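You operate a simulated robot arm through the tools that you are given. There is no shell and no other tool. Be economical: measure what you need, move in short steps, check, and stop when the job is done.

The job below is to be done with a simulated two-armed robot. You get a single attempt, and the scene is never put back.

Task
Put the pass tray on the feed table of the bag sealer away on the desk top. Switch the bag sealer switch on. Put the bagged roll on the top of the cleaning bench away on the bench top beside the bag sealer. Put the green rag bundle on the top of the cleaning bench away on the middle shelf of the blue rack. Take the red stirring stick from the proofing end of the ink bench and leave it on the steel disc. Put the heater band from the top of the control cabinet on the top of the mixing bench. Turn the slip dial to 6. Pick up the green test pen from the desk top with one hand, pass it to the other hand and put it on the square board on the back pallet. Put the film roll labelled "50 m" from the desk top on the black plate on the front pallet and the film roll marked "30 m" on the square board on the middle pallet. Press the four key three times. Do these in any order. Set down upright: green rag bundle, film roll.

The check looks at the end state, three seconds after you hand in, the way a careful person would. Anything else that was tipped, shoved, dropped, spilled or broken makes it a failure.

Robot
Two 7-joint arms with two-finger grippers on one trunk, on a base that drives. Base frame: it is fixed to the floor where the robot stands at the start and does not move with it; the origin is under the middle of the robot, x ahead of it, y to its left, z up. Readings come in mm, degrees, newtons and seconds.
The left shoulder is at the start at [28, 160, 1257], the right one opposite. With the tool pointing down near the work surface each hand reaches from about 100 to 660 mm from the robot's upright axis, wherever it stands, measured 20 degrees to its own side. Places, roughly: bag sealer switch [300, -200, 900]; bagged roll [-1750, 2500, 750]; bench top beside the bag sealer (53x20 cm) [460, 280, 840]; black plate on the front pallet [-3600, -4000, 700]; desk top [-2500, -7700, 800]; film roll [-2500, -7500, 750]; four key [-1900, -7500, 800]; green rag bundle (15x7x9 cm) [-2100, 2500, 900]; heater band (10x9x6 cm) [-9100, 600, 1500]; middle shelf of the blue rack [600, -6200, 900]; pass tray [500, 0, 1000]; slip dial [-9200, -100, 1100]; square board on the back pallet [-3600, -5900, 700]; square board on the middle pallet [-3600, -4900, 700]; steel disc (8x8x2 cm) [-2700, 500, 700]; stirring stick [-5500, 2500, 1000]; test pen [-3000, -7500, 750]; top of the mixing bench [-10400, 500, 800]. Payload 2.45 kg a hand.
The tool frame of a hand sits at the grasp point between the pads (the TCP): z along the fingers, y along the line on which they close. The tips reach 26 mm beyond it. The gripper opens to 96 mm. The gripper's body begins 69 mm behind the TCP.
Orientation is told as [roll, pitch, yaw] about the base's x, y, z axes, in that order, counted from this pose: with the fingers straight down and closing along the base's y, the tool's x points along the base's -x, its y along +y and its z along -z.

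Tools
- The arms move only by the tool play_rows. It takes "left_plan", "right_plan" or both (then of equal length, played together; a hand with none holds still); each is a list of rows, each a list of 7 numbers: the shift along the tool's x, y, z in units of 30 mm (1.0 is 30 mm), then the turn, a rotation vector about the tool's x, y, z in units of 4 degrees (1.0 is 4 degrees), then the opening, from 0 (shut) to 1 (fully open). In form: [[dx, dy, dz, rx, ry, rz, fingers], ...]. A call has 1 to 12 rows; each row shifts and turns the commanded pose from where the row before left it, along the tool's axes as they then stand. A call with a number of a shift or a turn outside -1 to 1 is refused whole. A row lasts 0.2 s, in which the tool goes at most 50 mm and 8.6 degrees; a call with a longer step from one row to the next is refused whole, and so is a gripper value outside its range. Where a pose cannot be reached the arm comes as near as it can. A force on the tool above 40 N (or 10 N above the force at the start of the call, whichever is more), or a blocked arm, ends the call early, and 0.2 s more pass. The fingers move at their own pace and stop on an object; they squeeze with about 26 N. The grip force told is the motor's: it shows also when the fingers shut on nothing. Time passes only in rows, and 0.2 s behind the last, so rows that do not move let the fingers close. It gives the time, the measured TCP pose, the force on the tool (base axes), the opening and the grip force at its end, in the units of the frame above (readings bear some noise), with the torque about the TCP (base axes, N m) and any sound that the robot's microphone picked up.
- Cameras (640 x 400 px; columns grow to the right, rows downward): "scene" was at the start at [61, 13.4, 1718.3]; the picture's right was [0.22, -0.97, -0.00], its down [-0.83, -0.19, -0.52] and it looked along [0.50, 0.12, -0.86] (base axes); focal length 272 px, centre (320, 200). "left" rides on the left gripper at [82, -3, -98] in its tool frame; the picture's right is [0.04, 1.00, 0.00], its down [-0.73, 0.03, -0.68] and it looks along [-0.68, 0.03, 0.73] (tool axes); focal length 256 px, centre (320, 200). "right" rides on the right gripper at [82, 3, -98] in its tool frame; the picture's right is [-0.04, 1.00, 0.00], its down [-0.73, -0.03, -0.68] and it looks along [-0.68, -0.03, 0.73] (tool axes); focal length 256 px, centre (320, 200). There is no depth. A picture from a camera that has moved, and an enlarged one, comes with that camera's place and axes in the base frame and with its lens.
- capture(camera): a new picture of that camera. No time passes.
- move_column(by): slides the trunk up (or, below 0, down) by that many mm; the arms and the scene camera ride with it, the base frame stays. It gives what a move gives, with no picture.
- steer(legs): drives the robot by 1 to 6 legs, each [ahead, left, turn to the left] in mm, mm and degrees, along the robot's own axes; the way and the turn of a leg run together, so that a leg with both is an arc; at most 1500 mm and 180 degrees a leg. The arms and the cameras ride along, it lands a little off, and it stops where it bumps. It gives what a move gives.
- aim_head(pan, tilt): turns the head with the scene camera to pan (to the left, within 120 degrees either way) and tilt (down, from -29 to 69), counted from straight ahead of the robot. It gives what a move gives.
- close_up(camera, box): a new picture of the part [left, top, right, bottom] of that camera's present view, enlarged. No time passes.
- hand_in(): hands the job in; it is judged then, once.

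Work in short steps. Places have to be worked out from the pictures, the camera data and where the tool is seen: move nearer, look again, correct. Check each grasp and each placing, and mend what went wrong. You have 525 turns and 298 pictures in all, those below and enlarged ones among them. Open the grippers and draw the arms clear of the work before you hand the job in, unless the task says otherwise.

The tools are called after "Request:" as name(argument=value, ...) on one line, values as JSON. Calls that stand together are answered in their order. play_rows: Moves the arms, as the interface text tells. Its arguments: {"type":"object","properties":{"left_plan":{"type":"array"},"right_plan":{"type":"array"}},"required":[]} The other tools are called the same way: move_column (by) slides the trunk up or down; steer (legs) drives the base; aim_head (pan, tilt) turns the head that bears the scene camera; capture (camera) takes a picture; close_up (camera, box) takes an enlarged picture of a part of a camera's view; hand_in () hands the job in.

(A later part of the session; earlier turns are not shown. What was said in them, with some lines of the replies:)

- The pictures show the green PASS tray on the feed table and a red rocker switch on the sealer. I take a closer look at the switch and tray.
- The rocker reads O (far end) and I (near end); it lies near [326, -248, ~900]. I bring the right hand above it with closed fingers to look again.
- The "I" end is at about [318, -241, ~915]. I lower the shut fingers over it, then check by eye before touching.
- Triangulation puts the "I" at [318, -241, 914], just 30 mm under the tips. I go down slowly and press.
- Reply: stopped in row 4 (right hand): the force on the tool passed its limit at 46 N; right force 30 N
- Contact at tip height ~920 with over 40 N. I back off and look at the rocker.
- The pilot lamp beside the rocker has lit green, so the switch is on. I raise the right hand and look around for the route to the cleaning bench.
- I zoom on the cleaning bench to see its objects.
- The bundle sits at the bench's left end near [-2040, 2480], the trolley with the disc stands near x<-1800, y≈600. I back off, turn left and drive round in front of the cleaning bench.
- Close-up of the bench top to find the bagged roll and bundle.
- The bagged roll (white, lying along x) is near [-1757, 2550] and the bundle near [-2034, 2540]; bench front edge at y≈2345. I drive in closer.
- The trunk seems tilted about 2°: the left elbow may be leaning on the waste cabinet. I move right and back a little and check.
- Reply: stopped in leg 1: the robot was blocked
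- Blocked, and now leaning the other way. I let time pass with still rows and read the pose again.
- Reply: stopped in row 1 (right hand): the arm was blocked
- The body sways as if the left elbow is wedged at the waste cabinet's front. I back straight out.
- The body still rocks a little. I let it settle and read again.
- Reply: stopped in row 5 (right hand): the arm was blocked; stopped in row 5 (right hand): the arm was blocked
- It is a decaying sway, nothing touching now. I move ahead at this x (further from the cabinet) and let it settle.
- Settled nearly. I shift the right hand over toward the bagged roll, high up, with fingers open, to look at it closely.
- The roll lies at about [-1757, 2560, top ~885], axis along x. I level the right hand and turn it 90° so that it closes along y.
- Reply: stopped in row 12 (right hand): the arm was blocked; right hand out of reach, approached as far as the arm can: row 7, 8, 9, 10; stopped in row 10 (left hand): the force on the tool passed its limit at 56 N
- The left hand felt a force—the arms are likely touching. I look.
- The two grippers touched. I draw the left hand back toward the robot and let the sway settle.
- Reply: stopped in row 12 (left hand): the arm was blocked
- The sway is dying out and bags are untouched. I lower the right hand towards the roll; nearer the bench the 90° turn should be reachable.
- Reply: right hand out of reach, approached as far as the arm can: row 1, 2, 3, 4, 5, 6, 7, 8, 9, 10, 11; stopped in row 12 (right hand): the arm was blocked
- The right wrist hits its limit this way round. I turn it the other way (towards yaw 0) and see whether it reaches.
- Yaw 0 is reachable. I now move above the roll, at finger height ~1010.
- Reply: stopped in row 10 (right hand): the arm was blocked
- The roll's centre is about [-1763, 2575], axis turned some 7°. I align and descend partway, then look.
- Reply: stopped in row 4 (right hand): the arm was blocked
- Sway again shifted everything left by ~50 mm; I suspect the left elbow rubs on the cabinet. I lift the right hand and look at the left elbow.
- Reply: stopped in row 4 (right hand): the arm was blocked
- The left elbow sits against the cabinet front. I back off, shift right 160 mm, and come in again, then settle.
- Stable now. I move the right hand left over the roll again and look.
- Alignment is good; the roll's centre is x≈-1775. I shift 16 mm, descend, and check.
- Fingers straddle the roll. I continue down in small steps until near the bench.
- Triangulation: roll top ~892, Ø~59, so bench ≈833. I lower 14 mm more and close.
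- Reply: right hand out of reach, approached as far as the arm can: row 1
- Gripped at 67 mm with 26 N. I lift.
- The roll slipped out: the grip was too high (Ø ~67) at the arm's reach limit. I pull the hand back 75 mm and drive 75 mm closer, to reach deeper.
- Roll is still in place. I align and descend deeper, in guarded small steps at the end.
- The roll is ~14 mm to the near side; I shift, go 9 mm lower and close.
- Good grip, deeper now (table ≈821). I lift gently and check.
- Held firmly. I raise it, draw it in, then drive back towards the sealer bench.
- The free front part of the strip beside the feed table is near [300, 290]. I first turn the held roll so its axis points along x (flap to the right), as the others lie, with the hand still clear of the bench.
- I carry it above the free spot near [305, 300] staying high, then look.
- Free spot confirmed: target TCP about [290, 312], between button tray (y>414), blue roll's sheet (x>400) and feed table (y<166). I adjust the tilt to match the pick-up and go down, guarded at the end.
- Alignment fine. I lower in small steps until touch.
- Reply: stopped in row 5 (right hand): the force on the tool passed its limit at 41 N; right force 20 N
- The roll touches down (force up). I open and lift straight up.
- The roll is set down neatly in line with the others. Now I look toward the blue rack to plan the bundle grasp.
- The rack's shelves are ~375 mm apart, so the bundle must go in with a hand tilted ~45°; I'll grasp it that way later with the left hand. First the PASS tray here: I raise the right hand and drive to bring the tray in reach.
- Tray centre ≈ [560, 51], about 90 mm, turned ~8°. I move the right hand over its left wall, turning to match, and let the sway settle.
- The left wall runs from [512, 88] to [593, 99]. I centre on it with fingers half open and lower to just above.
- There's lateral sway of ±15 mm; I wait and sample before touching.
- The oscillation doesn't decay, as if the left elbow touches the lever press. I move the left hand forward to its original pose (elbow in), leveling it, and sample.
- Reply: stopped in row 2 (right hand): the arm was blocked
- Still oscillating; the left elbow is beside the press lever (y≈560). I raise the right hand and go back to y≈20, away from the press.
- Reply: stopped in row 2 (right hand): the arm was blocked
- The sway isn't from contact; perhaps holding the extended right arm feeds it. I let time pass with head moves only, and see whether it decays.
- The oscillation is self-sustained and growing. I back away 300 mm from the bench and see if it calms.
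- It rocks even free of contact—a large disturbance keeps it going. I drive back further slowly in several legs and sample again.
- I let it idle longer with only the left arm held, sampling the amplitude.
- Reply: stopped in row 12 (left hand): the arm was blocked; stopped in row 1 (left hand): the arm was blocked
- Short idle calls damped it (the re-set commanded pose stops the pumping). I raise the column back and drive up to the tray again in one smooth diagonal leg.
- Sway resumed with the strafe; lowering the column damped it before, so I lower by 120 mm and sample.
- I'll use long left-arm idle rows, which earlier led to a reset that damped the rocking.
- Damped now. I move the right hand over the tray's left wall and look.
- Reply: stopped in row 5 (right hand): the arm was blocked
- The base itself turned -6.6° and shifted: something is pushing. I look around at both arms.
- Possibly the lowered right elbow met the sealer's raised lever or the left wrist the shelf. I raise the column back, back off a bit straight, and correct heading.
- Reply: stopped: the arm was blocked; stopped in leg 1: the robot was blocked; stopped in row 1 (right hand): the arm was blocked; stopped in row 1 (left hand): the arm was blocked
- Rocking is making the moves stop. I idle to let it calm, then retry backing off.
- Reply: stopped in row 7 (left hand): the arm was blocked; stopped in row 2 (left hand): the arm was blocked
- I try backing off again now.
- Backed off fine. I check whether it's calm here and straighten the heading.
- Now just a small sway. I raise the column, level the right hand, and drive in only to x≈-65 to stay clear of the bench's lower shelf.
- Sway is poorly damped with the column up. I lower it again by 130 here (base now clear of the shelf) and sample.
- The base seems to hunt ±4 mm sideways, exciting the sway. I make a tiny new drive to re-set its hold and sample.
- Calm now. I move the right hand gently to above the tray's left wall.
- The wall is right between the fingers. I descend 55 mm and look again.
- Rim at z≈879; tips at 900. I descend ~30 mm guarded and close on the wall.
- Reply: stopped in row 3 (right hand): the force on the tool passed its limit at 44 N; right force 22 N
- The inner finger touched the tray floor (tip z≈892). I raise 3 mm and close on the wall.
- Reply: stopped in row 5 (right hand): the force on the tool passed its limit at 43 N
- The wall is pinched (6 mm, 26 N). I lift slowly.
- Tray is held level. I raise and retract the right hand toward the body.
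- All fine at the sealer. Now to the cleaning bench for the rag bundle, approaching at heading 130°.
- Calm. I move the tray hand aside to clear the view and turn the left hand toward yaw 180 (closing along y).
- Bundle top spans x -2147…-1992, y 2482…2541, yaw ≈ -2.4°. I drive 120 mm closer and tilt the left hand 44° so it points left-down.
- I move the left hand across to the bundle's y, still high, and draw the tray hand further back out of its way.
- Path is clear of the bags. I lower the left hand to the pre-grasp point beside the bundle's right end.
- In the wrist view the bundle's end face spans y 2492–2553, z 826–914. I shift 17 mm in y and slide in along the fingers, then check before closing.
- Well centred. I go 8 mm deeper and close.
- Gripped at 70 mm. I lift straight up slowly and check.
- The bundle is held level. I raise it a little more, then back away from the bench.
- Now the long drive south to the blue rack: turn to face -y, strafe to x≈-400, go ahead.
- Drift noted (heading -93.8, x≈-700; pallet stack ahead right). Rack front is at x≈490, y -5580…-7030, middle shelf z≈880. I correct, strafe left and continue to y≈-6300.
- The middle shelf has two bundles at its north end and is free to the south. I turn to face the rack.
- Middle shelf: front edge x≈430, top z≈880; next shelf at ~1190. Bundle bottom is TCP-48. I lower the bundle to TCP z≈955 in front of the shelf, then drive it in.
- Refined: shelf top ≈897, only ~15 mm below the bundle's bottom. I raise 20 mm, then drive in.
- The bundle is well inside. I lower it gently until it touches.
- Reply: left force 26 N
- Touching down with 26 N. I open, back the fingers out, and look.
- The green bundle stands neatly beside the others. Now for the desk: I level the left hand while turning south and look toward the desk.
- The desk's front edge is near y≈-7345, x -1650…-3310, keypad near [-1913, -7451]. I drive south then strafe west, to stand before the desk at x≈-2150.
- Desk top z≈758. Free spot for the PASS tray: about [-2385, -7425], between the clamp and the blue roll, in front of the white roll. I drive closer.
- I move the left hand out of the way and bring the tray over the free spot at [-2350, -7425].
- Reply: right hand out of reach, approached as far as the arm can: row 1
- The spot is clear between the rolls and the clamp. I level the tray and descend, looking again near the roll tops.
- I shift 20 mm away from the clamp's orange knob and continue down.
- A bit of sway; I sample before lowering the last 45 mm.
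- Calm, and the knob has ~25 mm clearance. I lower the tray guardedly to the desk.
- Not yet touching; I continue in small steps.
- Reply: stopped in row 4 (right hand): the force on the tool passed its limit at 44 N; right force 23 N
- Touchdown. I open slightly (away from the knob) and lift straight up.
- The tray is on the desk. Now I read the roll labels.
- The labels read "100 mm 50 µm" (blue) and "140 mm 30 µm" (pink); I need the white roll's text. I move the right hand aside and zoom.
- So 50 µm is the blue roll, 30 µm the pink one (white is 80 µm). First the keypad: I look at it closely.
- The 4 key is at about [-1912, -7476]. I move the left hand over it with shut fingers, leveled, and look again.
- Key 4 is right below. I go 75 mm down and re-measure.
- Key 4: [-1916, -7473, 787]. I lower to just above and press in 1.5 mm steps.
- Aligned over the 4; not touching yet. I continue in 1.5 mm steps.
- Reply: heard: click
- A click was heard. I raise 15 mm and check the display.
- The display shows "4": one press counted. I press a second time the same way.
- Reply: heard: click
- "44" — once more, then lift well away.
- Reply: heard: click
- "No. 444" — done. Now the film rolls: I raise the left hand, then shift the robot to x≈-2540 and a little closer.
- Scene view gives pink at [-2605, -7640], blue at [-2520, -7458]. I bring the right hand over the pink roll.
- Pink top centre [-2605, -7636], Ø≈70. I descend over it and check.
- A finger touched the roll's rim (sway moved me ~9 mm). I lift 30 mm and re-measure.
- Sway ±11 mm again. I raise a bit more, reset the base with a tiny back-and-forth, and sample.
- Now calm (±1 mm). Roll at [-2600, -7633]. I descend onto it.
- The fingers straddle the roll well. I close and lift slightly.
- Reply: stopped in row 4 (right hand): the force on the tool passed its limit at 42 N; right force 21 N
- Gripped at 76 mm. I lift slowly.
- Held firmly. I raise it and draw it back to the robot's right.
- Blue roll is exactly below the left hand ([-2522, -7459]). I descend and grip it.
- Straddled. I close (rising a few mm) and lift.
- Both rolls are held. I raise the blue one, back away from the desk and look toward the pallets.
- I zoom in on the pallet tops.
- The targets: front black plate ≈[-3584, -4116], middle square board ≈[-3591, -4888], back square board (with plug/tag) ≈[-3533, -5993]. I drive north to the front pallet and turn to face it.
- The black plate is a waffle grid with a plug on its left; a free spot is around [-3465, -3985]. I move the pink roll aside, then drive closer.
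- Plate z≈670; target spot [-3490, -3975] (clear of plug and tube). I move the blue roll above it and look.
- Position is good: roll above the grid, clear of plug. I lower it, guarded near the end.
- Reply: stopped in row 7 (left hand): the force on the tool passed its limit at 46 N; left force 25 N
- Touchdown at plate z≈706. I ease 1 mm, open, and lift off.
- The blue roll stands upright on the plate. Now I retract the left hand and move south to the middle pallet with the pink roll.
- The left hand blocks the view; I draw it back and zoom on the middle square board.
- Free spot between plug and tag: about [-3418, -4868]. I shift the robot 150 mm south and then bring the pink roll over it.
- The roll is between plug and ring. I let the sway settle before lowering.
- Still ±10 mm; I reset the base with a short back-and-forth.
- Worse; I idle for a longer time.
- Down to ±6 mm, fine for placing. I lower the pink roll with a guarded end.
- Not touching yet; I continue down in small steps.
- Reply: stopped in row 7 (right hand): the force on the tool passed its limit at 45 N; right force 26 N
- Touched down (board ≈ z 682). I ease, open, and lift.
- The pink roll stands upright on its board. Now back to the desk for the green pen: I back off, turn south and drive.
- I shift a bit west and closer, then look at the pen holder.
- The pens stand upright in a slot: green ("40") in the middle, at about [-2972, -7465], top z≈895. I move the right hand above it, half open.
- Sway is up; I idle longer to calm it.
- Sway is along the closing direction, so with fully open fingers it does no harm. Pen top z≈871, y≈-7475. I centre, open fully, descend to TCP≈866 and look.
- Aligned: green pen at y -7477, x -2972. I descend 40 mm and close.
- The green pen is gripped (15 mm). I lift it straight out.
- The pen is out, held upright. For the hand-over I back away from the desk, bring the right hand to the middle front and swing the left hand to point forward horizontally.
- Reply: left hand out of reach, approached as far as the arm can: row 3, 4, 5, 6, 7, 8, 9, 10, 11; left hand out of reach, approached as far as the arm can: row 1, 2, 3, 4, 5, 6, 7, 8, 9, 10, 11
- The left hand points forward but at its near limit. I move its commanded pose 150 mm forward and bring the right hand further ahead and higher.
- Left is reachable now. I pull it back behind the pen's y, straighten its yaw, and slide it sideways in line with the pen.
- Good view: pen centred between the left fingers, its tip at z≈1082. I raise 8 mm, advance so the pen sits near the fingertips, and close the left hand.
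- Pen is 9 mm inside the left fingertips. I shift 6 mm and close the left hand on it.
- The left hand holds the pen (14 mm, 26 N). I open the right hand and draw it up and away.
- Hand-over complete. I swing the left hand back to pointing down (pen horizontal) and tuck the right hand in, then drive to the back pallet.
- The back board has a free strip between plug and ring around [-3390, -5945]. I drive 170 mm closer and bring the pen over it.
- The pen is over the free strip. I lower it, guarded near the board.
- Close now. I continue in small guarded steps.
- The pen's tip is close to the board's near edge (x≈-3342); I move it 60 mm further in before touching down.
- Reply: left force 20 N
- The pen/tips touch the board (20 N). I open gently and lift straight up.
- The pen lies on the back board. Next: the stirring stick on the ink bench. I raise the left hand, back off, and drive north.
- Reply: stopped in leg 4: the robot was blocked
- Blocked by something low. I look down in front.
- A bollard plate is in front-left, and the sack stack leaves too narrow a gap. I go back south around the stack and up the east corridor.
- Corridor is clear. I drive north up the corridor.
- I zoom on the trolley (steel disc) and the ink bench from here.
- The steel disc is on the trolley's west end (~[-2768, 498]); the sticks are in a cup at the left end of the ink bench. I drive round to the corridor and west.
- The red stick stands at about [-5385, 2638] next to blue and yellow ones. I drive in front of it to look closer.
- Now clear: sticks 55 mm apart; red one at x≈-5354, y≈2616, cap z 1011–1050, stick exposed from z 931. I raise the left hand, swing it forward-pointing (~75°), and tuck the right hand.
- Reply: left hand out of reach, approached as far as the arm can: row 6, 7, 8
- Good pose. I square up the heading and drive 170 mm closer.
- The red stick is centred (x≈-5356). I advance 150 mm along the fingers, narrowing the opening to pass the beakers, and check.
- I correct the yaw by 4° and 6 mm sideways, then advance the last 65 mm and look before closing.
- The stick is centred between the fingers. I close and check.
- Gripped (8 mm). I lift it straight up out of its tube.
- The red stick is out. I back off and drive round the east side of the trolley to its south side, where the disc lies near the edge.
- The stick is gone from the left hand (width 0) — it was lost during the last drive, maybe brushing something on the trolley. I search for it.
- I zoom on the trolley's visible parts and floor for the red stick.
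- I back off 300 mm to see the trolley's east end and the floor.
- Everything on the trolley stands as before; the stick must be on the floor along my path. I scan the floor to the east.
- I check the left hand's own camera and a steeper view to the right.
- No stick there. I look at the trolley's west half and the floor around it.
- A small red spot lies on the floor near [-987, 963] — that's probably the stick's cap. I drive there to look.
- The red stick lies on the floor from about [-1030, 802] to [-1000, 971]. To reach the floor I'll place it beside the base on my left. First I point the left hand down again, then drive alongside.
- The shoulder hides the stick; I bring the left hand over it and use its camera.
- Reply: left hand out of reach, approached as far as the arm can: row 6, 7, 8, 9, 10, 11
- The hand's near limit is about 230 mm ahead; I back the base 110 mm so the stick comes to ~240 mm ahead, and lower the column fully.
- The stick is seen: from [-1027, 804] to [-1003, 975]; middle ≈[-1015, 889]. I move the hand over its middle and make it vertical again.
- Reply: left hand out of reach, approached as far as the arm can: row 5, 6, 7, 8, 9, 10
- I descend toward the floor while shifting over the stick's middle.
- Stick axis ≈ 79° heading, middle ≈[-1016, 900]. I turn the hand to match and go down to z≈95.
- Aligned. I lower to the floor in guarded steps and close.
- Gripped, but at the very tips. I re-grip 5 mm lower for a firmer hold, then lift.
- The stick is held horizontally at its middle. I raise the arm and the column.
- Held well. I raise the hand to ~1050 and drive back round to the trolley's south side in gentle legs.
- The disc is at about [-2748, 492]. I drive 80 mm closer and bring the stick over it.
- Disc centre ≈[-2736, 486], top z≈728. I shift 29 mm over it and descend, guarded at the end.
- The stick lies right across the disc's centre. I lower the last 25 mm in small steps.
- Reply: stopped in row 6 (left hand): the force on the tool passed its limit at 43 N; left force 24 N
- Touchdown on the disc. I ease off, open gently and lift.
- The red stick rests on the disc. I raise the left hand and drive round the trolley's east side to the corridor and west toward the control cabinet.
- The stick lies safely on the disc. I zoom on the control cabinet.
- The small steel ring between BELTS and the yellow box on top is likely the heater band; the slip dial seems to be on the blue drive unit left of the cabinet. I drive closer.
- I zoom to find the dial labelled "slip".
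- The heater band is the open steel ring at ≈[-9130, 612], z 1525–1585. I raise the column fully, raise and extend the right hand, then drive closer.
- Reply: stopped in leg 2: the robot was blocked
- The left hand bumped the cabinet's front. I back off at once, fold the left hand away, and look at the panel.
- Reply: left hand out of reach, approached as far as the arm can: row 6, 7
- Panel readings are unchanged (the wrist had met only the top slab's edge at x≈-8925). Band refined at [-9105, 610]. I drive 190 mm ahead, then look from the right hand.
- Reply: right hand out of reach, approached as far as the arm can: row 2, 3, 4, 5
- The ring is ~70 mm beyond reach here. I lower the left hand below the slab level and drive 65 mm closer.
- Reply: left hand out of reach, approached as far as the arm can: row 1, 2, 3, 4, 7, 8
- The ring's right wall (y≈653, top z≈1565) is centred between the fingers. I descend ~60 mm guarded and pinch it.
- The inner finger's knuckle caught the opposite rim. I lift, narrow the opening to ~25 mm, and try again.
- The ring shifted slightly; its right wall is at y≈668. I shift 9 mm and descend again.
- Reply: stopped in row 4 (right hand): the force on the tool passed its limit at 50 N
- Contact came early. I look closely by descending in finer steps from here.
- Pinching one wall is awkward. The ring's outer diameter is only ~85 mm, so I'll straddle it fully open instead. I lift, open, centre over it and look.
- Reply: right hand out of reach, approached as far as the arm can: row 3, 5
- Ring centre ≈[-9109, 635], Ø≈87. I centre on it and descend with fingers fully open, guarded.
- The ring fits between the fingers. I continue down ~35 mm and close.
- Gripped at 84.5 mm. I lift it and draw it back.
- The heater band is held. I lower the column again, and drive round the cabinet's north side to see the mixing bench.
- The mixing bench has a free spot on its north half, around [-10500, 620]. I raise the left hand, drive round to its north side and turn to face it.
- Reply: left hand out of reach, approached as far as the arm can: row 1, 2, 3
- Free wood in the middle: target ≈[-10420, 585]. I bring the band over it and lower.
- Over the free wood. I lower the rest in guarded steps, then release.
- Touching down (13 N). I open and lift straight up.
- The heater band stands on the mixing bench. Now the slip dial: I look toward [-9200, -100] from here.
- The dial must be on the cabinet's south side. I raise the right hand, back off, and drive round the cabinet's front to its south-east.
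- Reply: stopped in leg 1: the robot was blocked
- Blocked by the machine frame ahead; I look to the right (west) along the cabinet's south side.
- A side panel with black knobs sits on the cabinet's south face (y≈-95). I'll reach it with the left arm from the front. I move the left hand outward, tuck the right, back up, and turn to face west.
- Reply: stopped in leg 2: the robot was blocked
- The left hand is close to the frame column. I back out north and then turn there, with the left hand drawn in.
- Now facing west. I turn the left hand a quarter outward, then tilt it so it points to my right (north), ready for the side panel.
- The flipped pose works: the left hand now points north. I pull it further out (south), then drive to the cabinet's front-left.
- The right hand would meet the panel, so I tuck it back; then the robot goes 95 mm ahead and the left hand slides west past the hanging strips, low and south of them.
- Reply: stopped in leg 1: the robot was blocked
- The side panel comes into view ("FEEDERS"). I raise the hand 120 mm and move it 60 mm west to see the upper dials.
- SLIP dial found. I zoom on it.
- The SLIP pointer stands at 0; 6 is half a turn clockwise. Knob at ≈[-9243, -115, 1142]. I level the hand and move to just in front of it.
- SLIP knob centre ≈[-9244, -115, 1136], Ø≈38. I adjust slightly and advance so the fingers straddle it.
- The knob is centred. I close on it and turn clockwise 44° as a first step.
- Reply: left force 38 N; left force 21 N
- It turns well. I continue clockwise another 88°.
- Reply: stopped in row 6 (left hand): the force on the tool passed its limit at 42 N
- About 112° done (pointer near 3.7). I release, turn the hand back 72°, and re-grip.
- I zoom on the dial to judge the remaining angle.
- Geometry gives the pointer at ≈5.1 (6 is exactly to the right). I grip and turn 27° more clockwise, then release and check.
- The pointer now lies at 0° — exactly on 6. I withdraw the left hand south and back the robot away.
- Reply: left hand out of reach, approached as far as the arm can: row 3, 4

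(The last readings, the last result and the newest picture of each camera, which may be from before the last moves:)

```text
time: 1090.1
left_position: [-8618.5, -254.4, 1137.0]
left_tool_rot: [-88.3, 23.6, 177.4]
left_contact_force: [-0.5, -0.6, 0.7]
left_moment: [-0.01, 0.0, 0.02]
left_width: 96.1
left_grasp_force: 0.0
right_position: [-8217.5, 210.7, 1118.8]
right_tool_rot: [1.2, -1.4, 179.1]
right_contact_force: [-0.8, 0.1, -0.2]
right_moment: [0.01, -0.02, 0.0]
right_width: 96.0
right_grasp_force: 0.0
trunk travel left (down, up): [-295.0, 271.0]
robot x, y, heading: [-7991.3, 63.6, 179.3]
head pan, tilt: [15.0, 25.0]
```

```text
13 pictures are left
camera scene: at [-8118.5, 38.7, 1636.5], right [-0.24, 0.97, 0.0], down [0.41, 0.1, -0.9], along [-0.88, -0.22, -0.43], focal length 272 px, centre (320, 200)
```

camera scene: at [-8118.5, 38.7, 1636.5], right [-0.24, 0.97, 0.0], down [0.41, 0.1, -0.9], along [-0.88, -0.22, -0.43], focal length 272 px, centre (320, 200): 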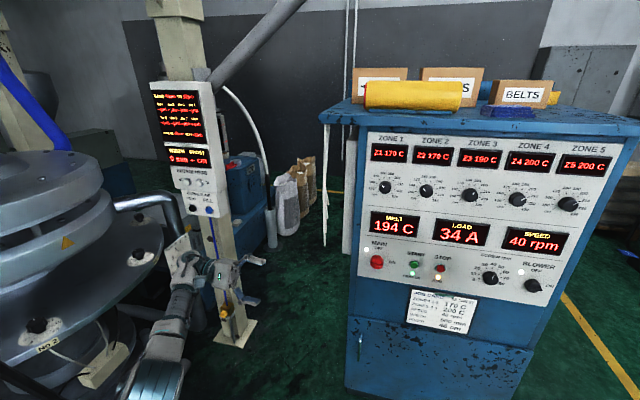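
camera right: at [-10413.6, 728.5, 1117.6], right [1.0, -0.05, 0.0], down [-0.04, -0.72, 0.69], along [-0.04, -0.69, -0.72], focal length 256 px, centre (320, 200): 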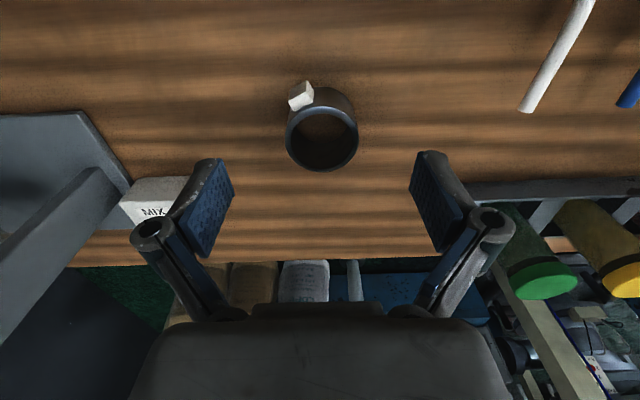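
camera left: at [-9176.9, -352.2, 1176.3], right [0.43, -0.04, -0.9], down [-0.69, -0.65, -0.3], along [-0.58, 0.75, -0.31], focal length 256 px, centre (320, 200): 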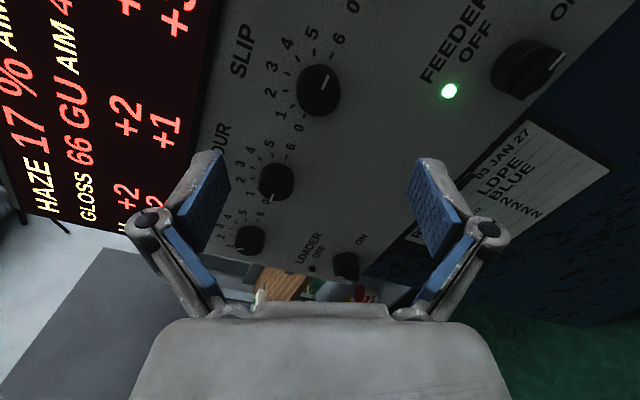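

All looks unchanged at the cabinet. I check the damper beside my arm, then move clear.

Request:
close_up(camera="scene", box=[130, 180, 290, 340])

Request:
steer(legs=[[-100, 0, 0], [0, -550, 0]])

Request:
capture(camera="scene")

```text
2.50 times, centred on (210, 260) of scene
camera zoom: at [-8118.5, 38.7, 1636.5], right [-0.24, 0.97, 0.0], down [0.41, 0.1, -0.9], along [-0.88, -0.22, -0.43], focal length 679 px, centre (595, 50)
```

zoom: 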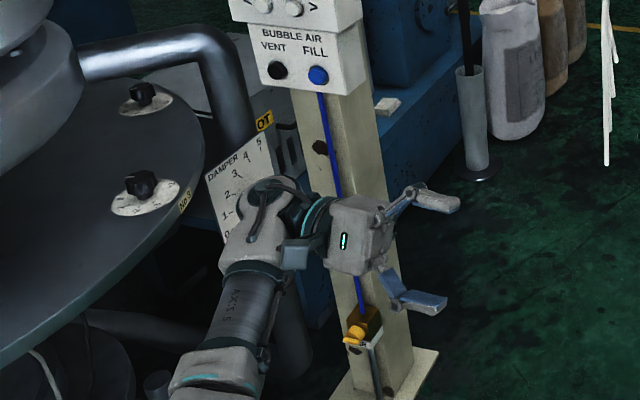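

```text
time: 1093.9
left_position: [-8509.3, 270.5, 1132.1]
left_tool_rot: [-89.1, 23.6, 177.1]
left_contact_force: [-0.2, -0.4, 0.0]
left_moment: [0.0, 0.0, -0.04]
left_width: 96.0
left_grasp_force: 0.1
right_position: [-8107.8, 734.2, 1120.4]
right_tool_rot: [0.6, -1.5, 179.0]
right_contact_force: [-0.3, 0.0, -0.8]
right_moment: [0.01, 0.0, -0.03]
right_width: 95.9
right_grasp_force: 0.1
trunk travel left (down, up): [-295.0, 271.0]
robot x, y, heading: [-7883.8, 596.9, 179.0]
head pan, tilt: [15.0, 25.0]
```

```text
11 pictures are left
camera scene: at [-8010.4, 555.1, 1636.1], right [-0.24, 0.97, 0.01], down [0.41, 0.11, -0.9], along [-0.88, -0.21, -0.43], focal length 272 px, centre (320, 200)
```

scene: 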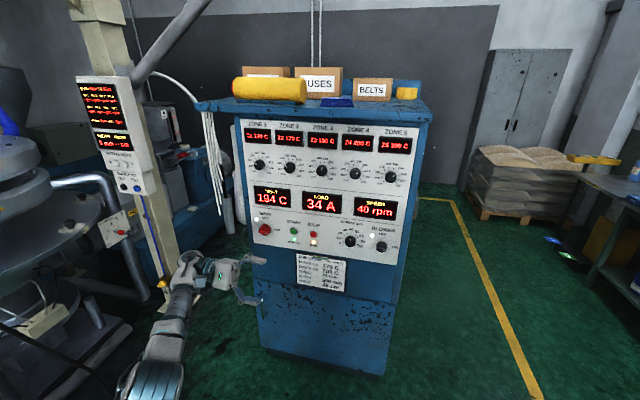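

Everything is in place, the grippers are open and clear of the work; I hand the job in.

Request:
hand_in()

```text
The job is handed in.
```

I did every item on the list and handed the job in; I don't know how it was judged. I read "50 m" and "30 m" as the blue 50 µm and pink 30 µm rolls.

These could count against it:
- **Stick:** the red stirring stick fell to the floor on the way. I picked it up again, and it now lies across the steel disc.
- **Bumps:** the robot bumped the bollard plate by the pallets and the top edge of the control cabinet. Its left elbow probably pressed against the waste cabinet. I saw no damage or shifted settings, but I did not check the bollard or the waste cabinet again.
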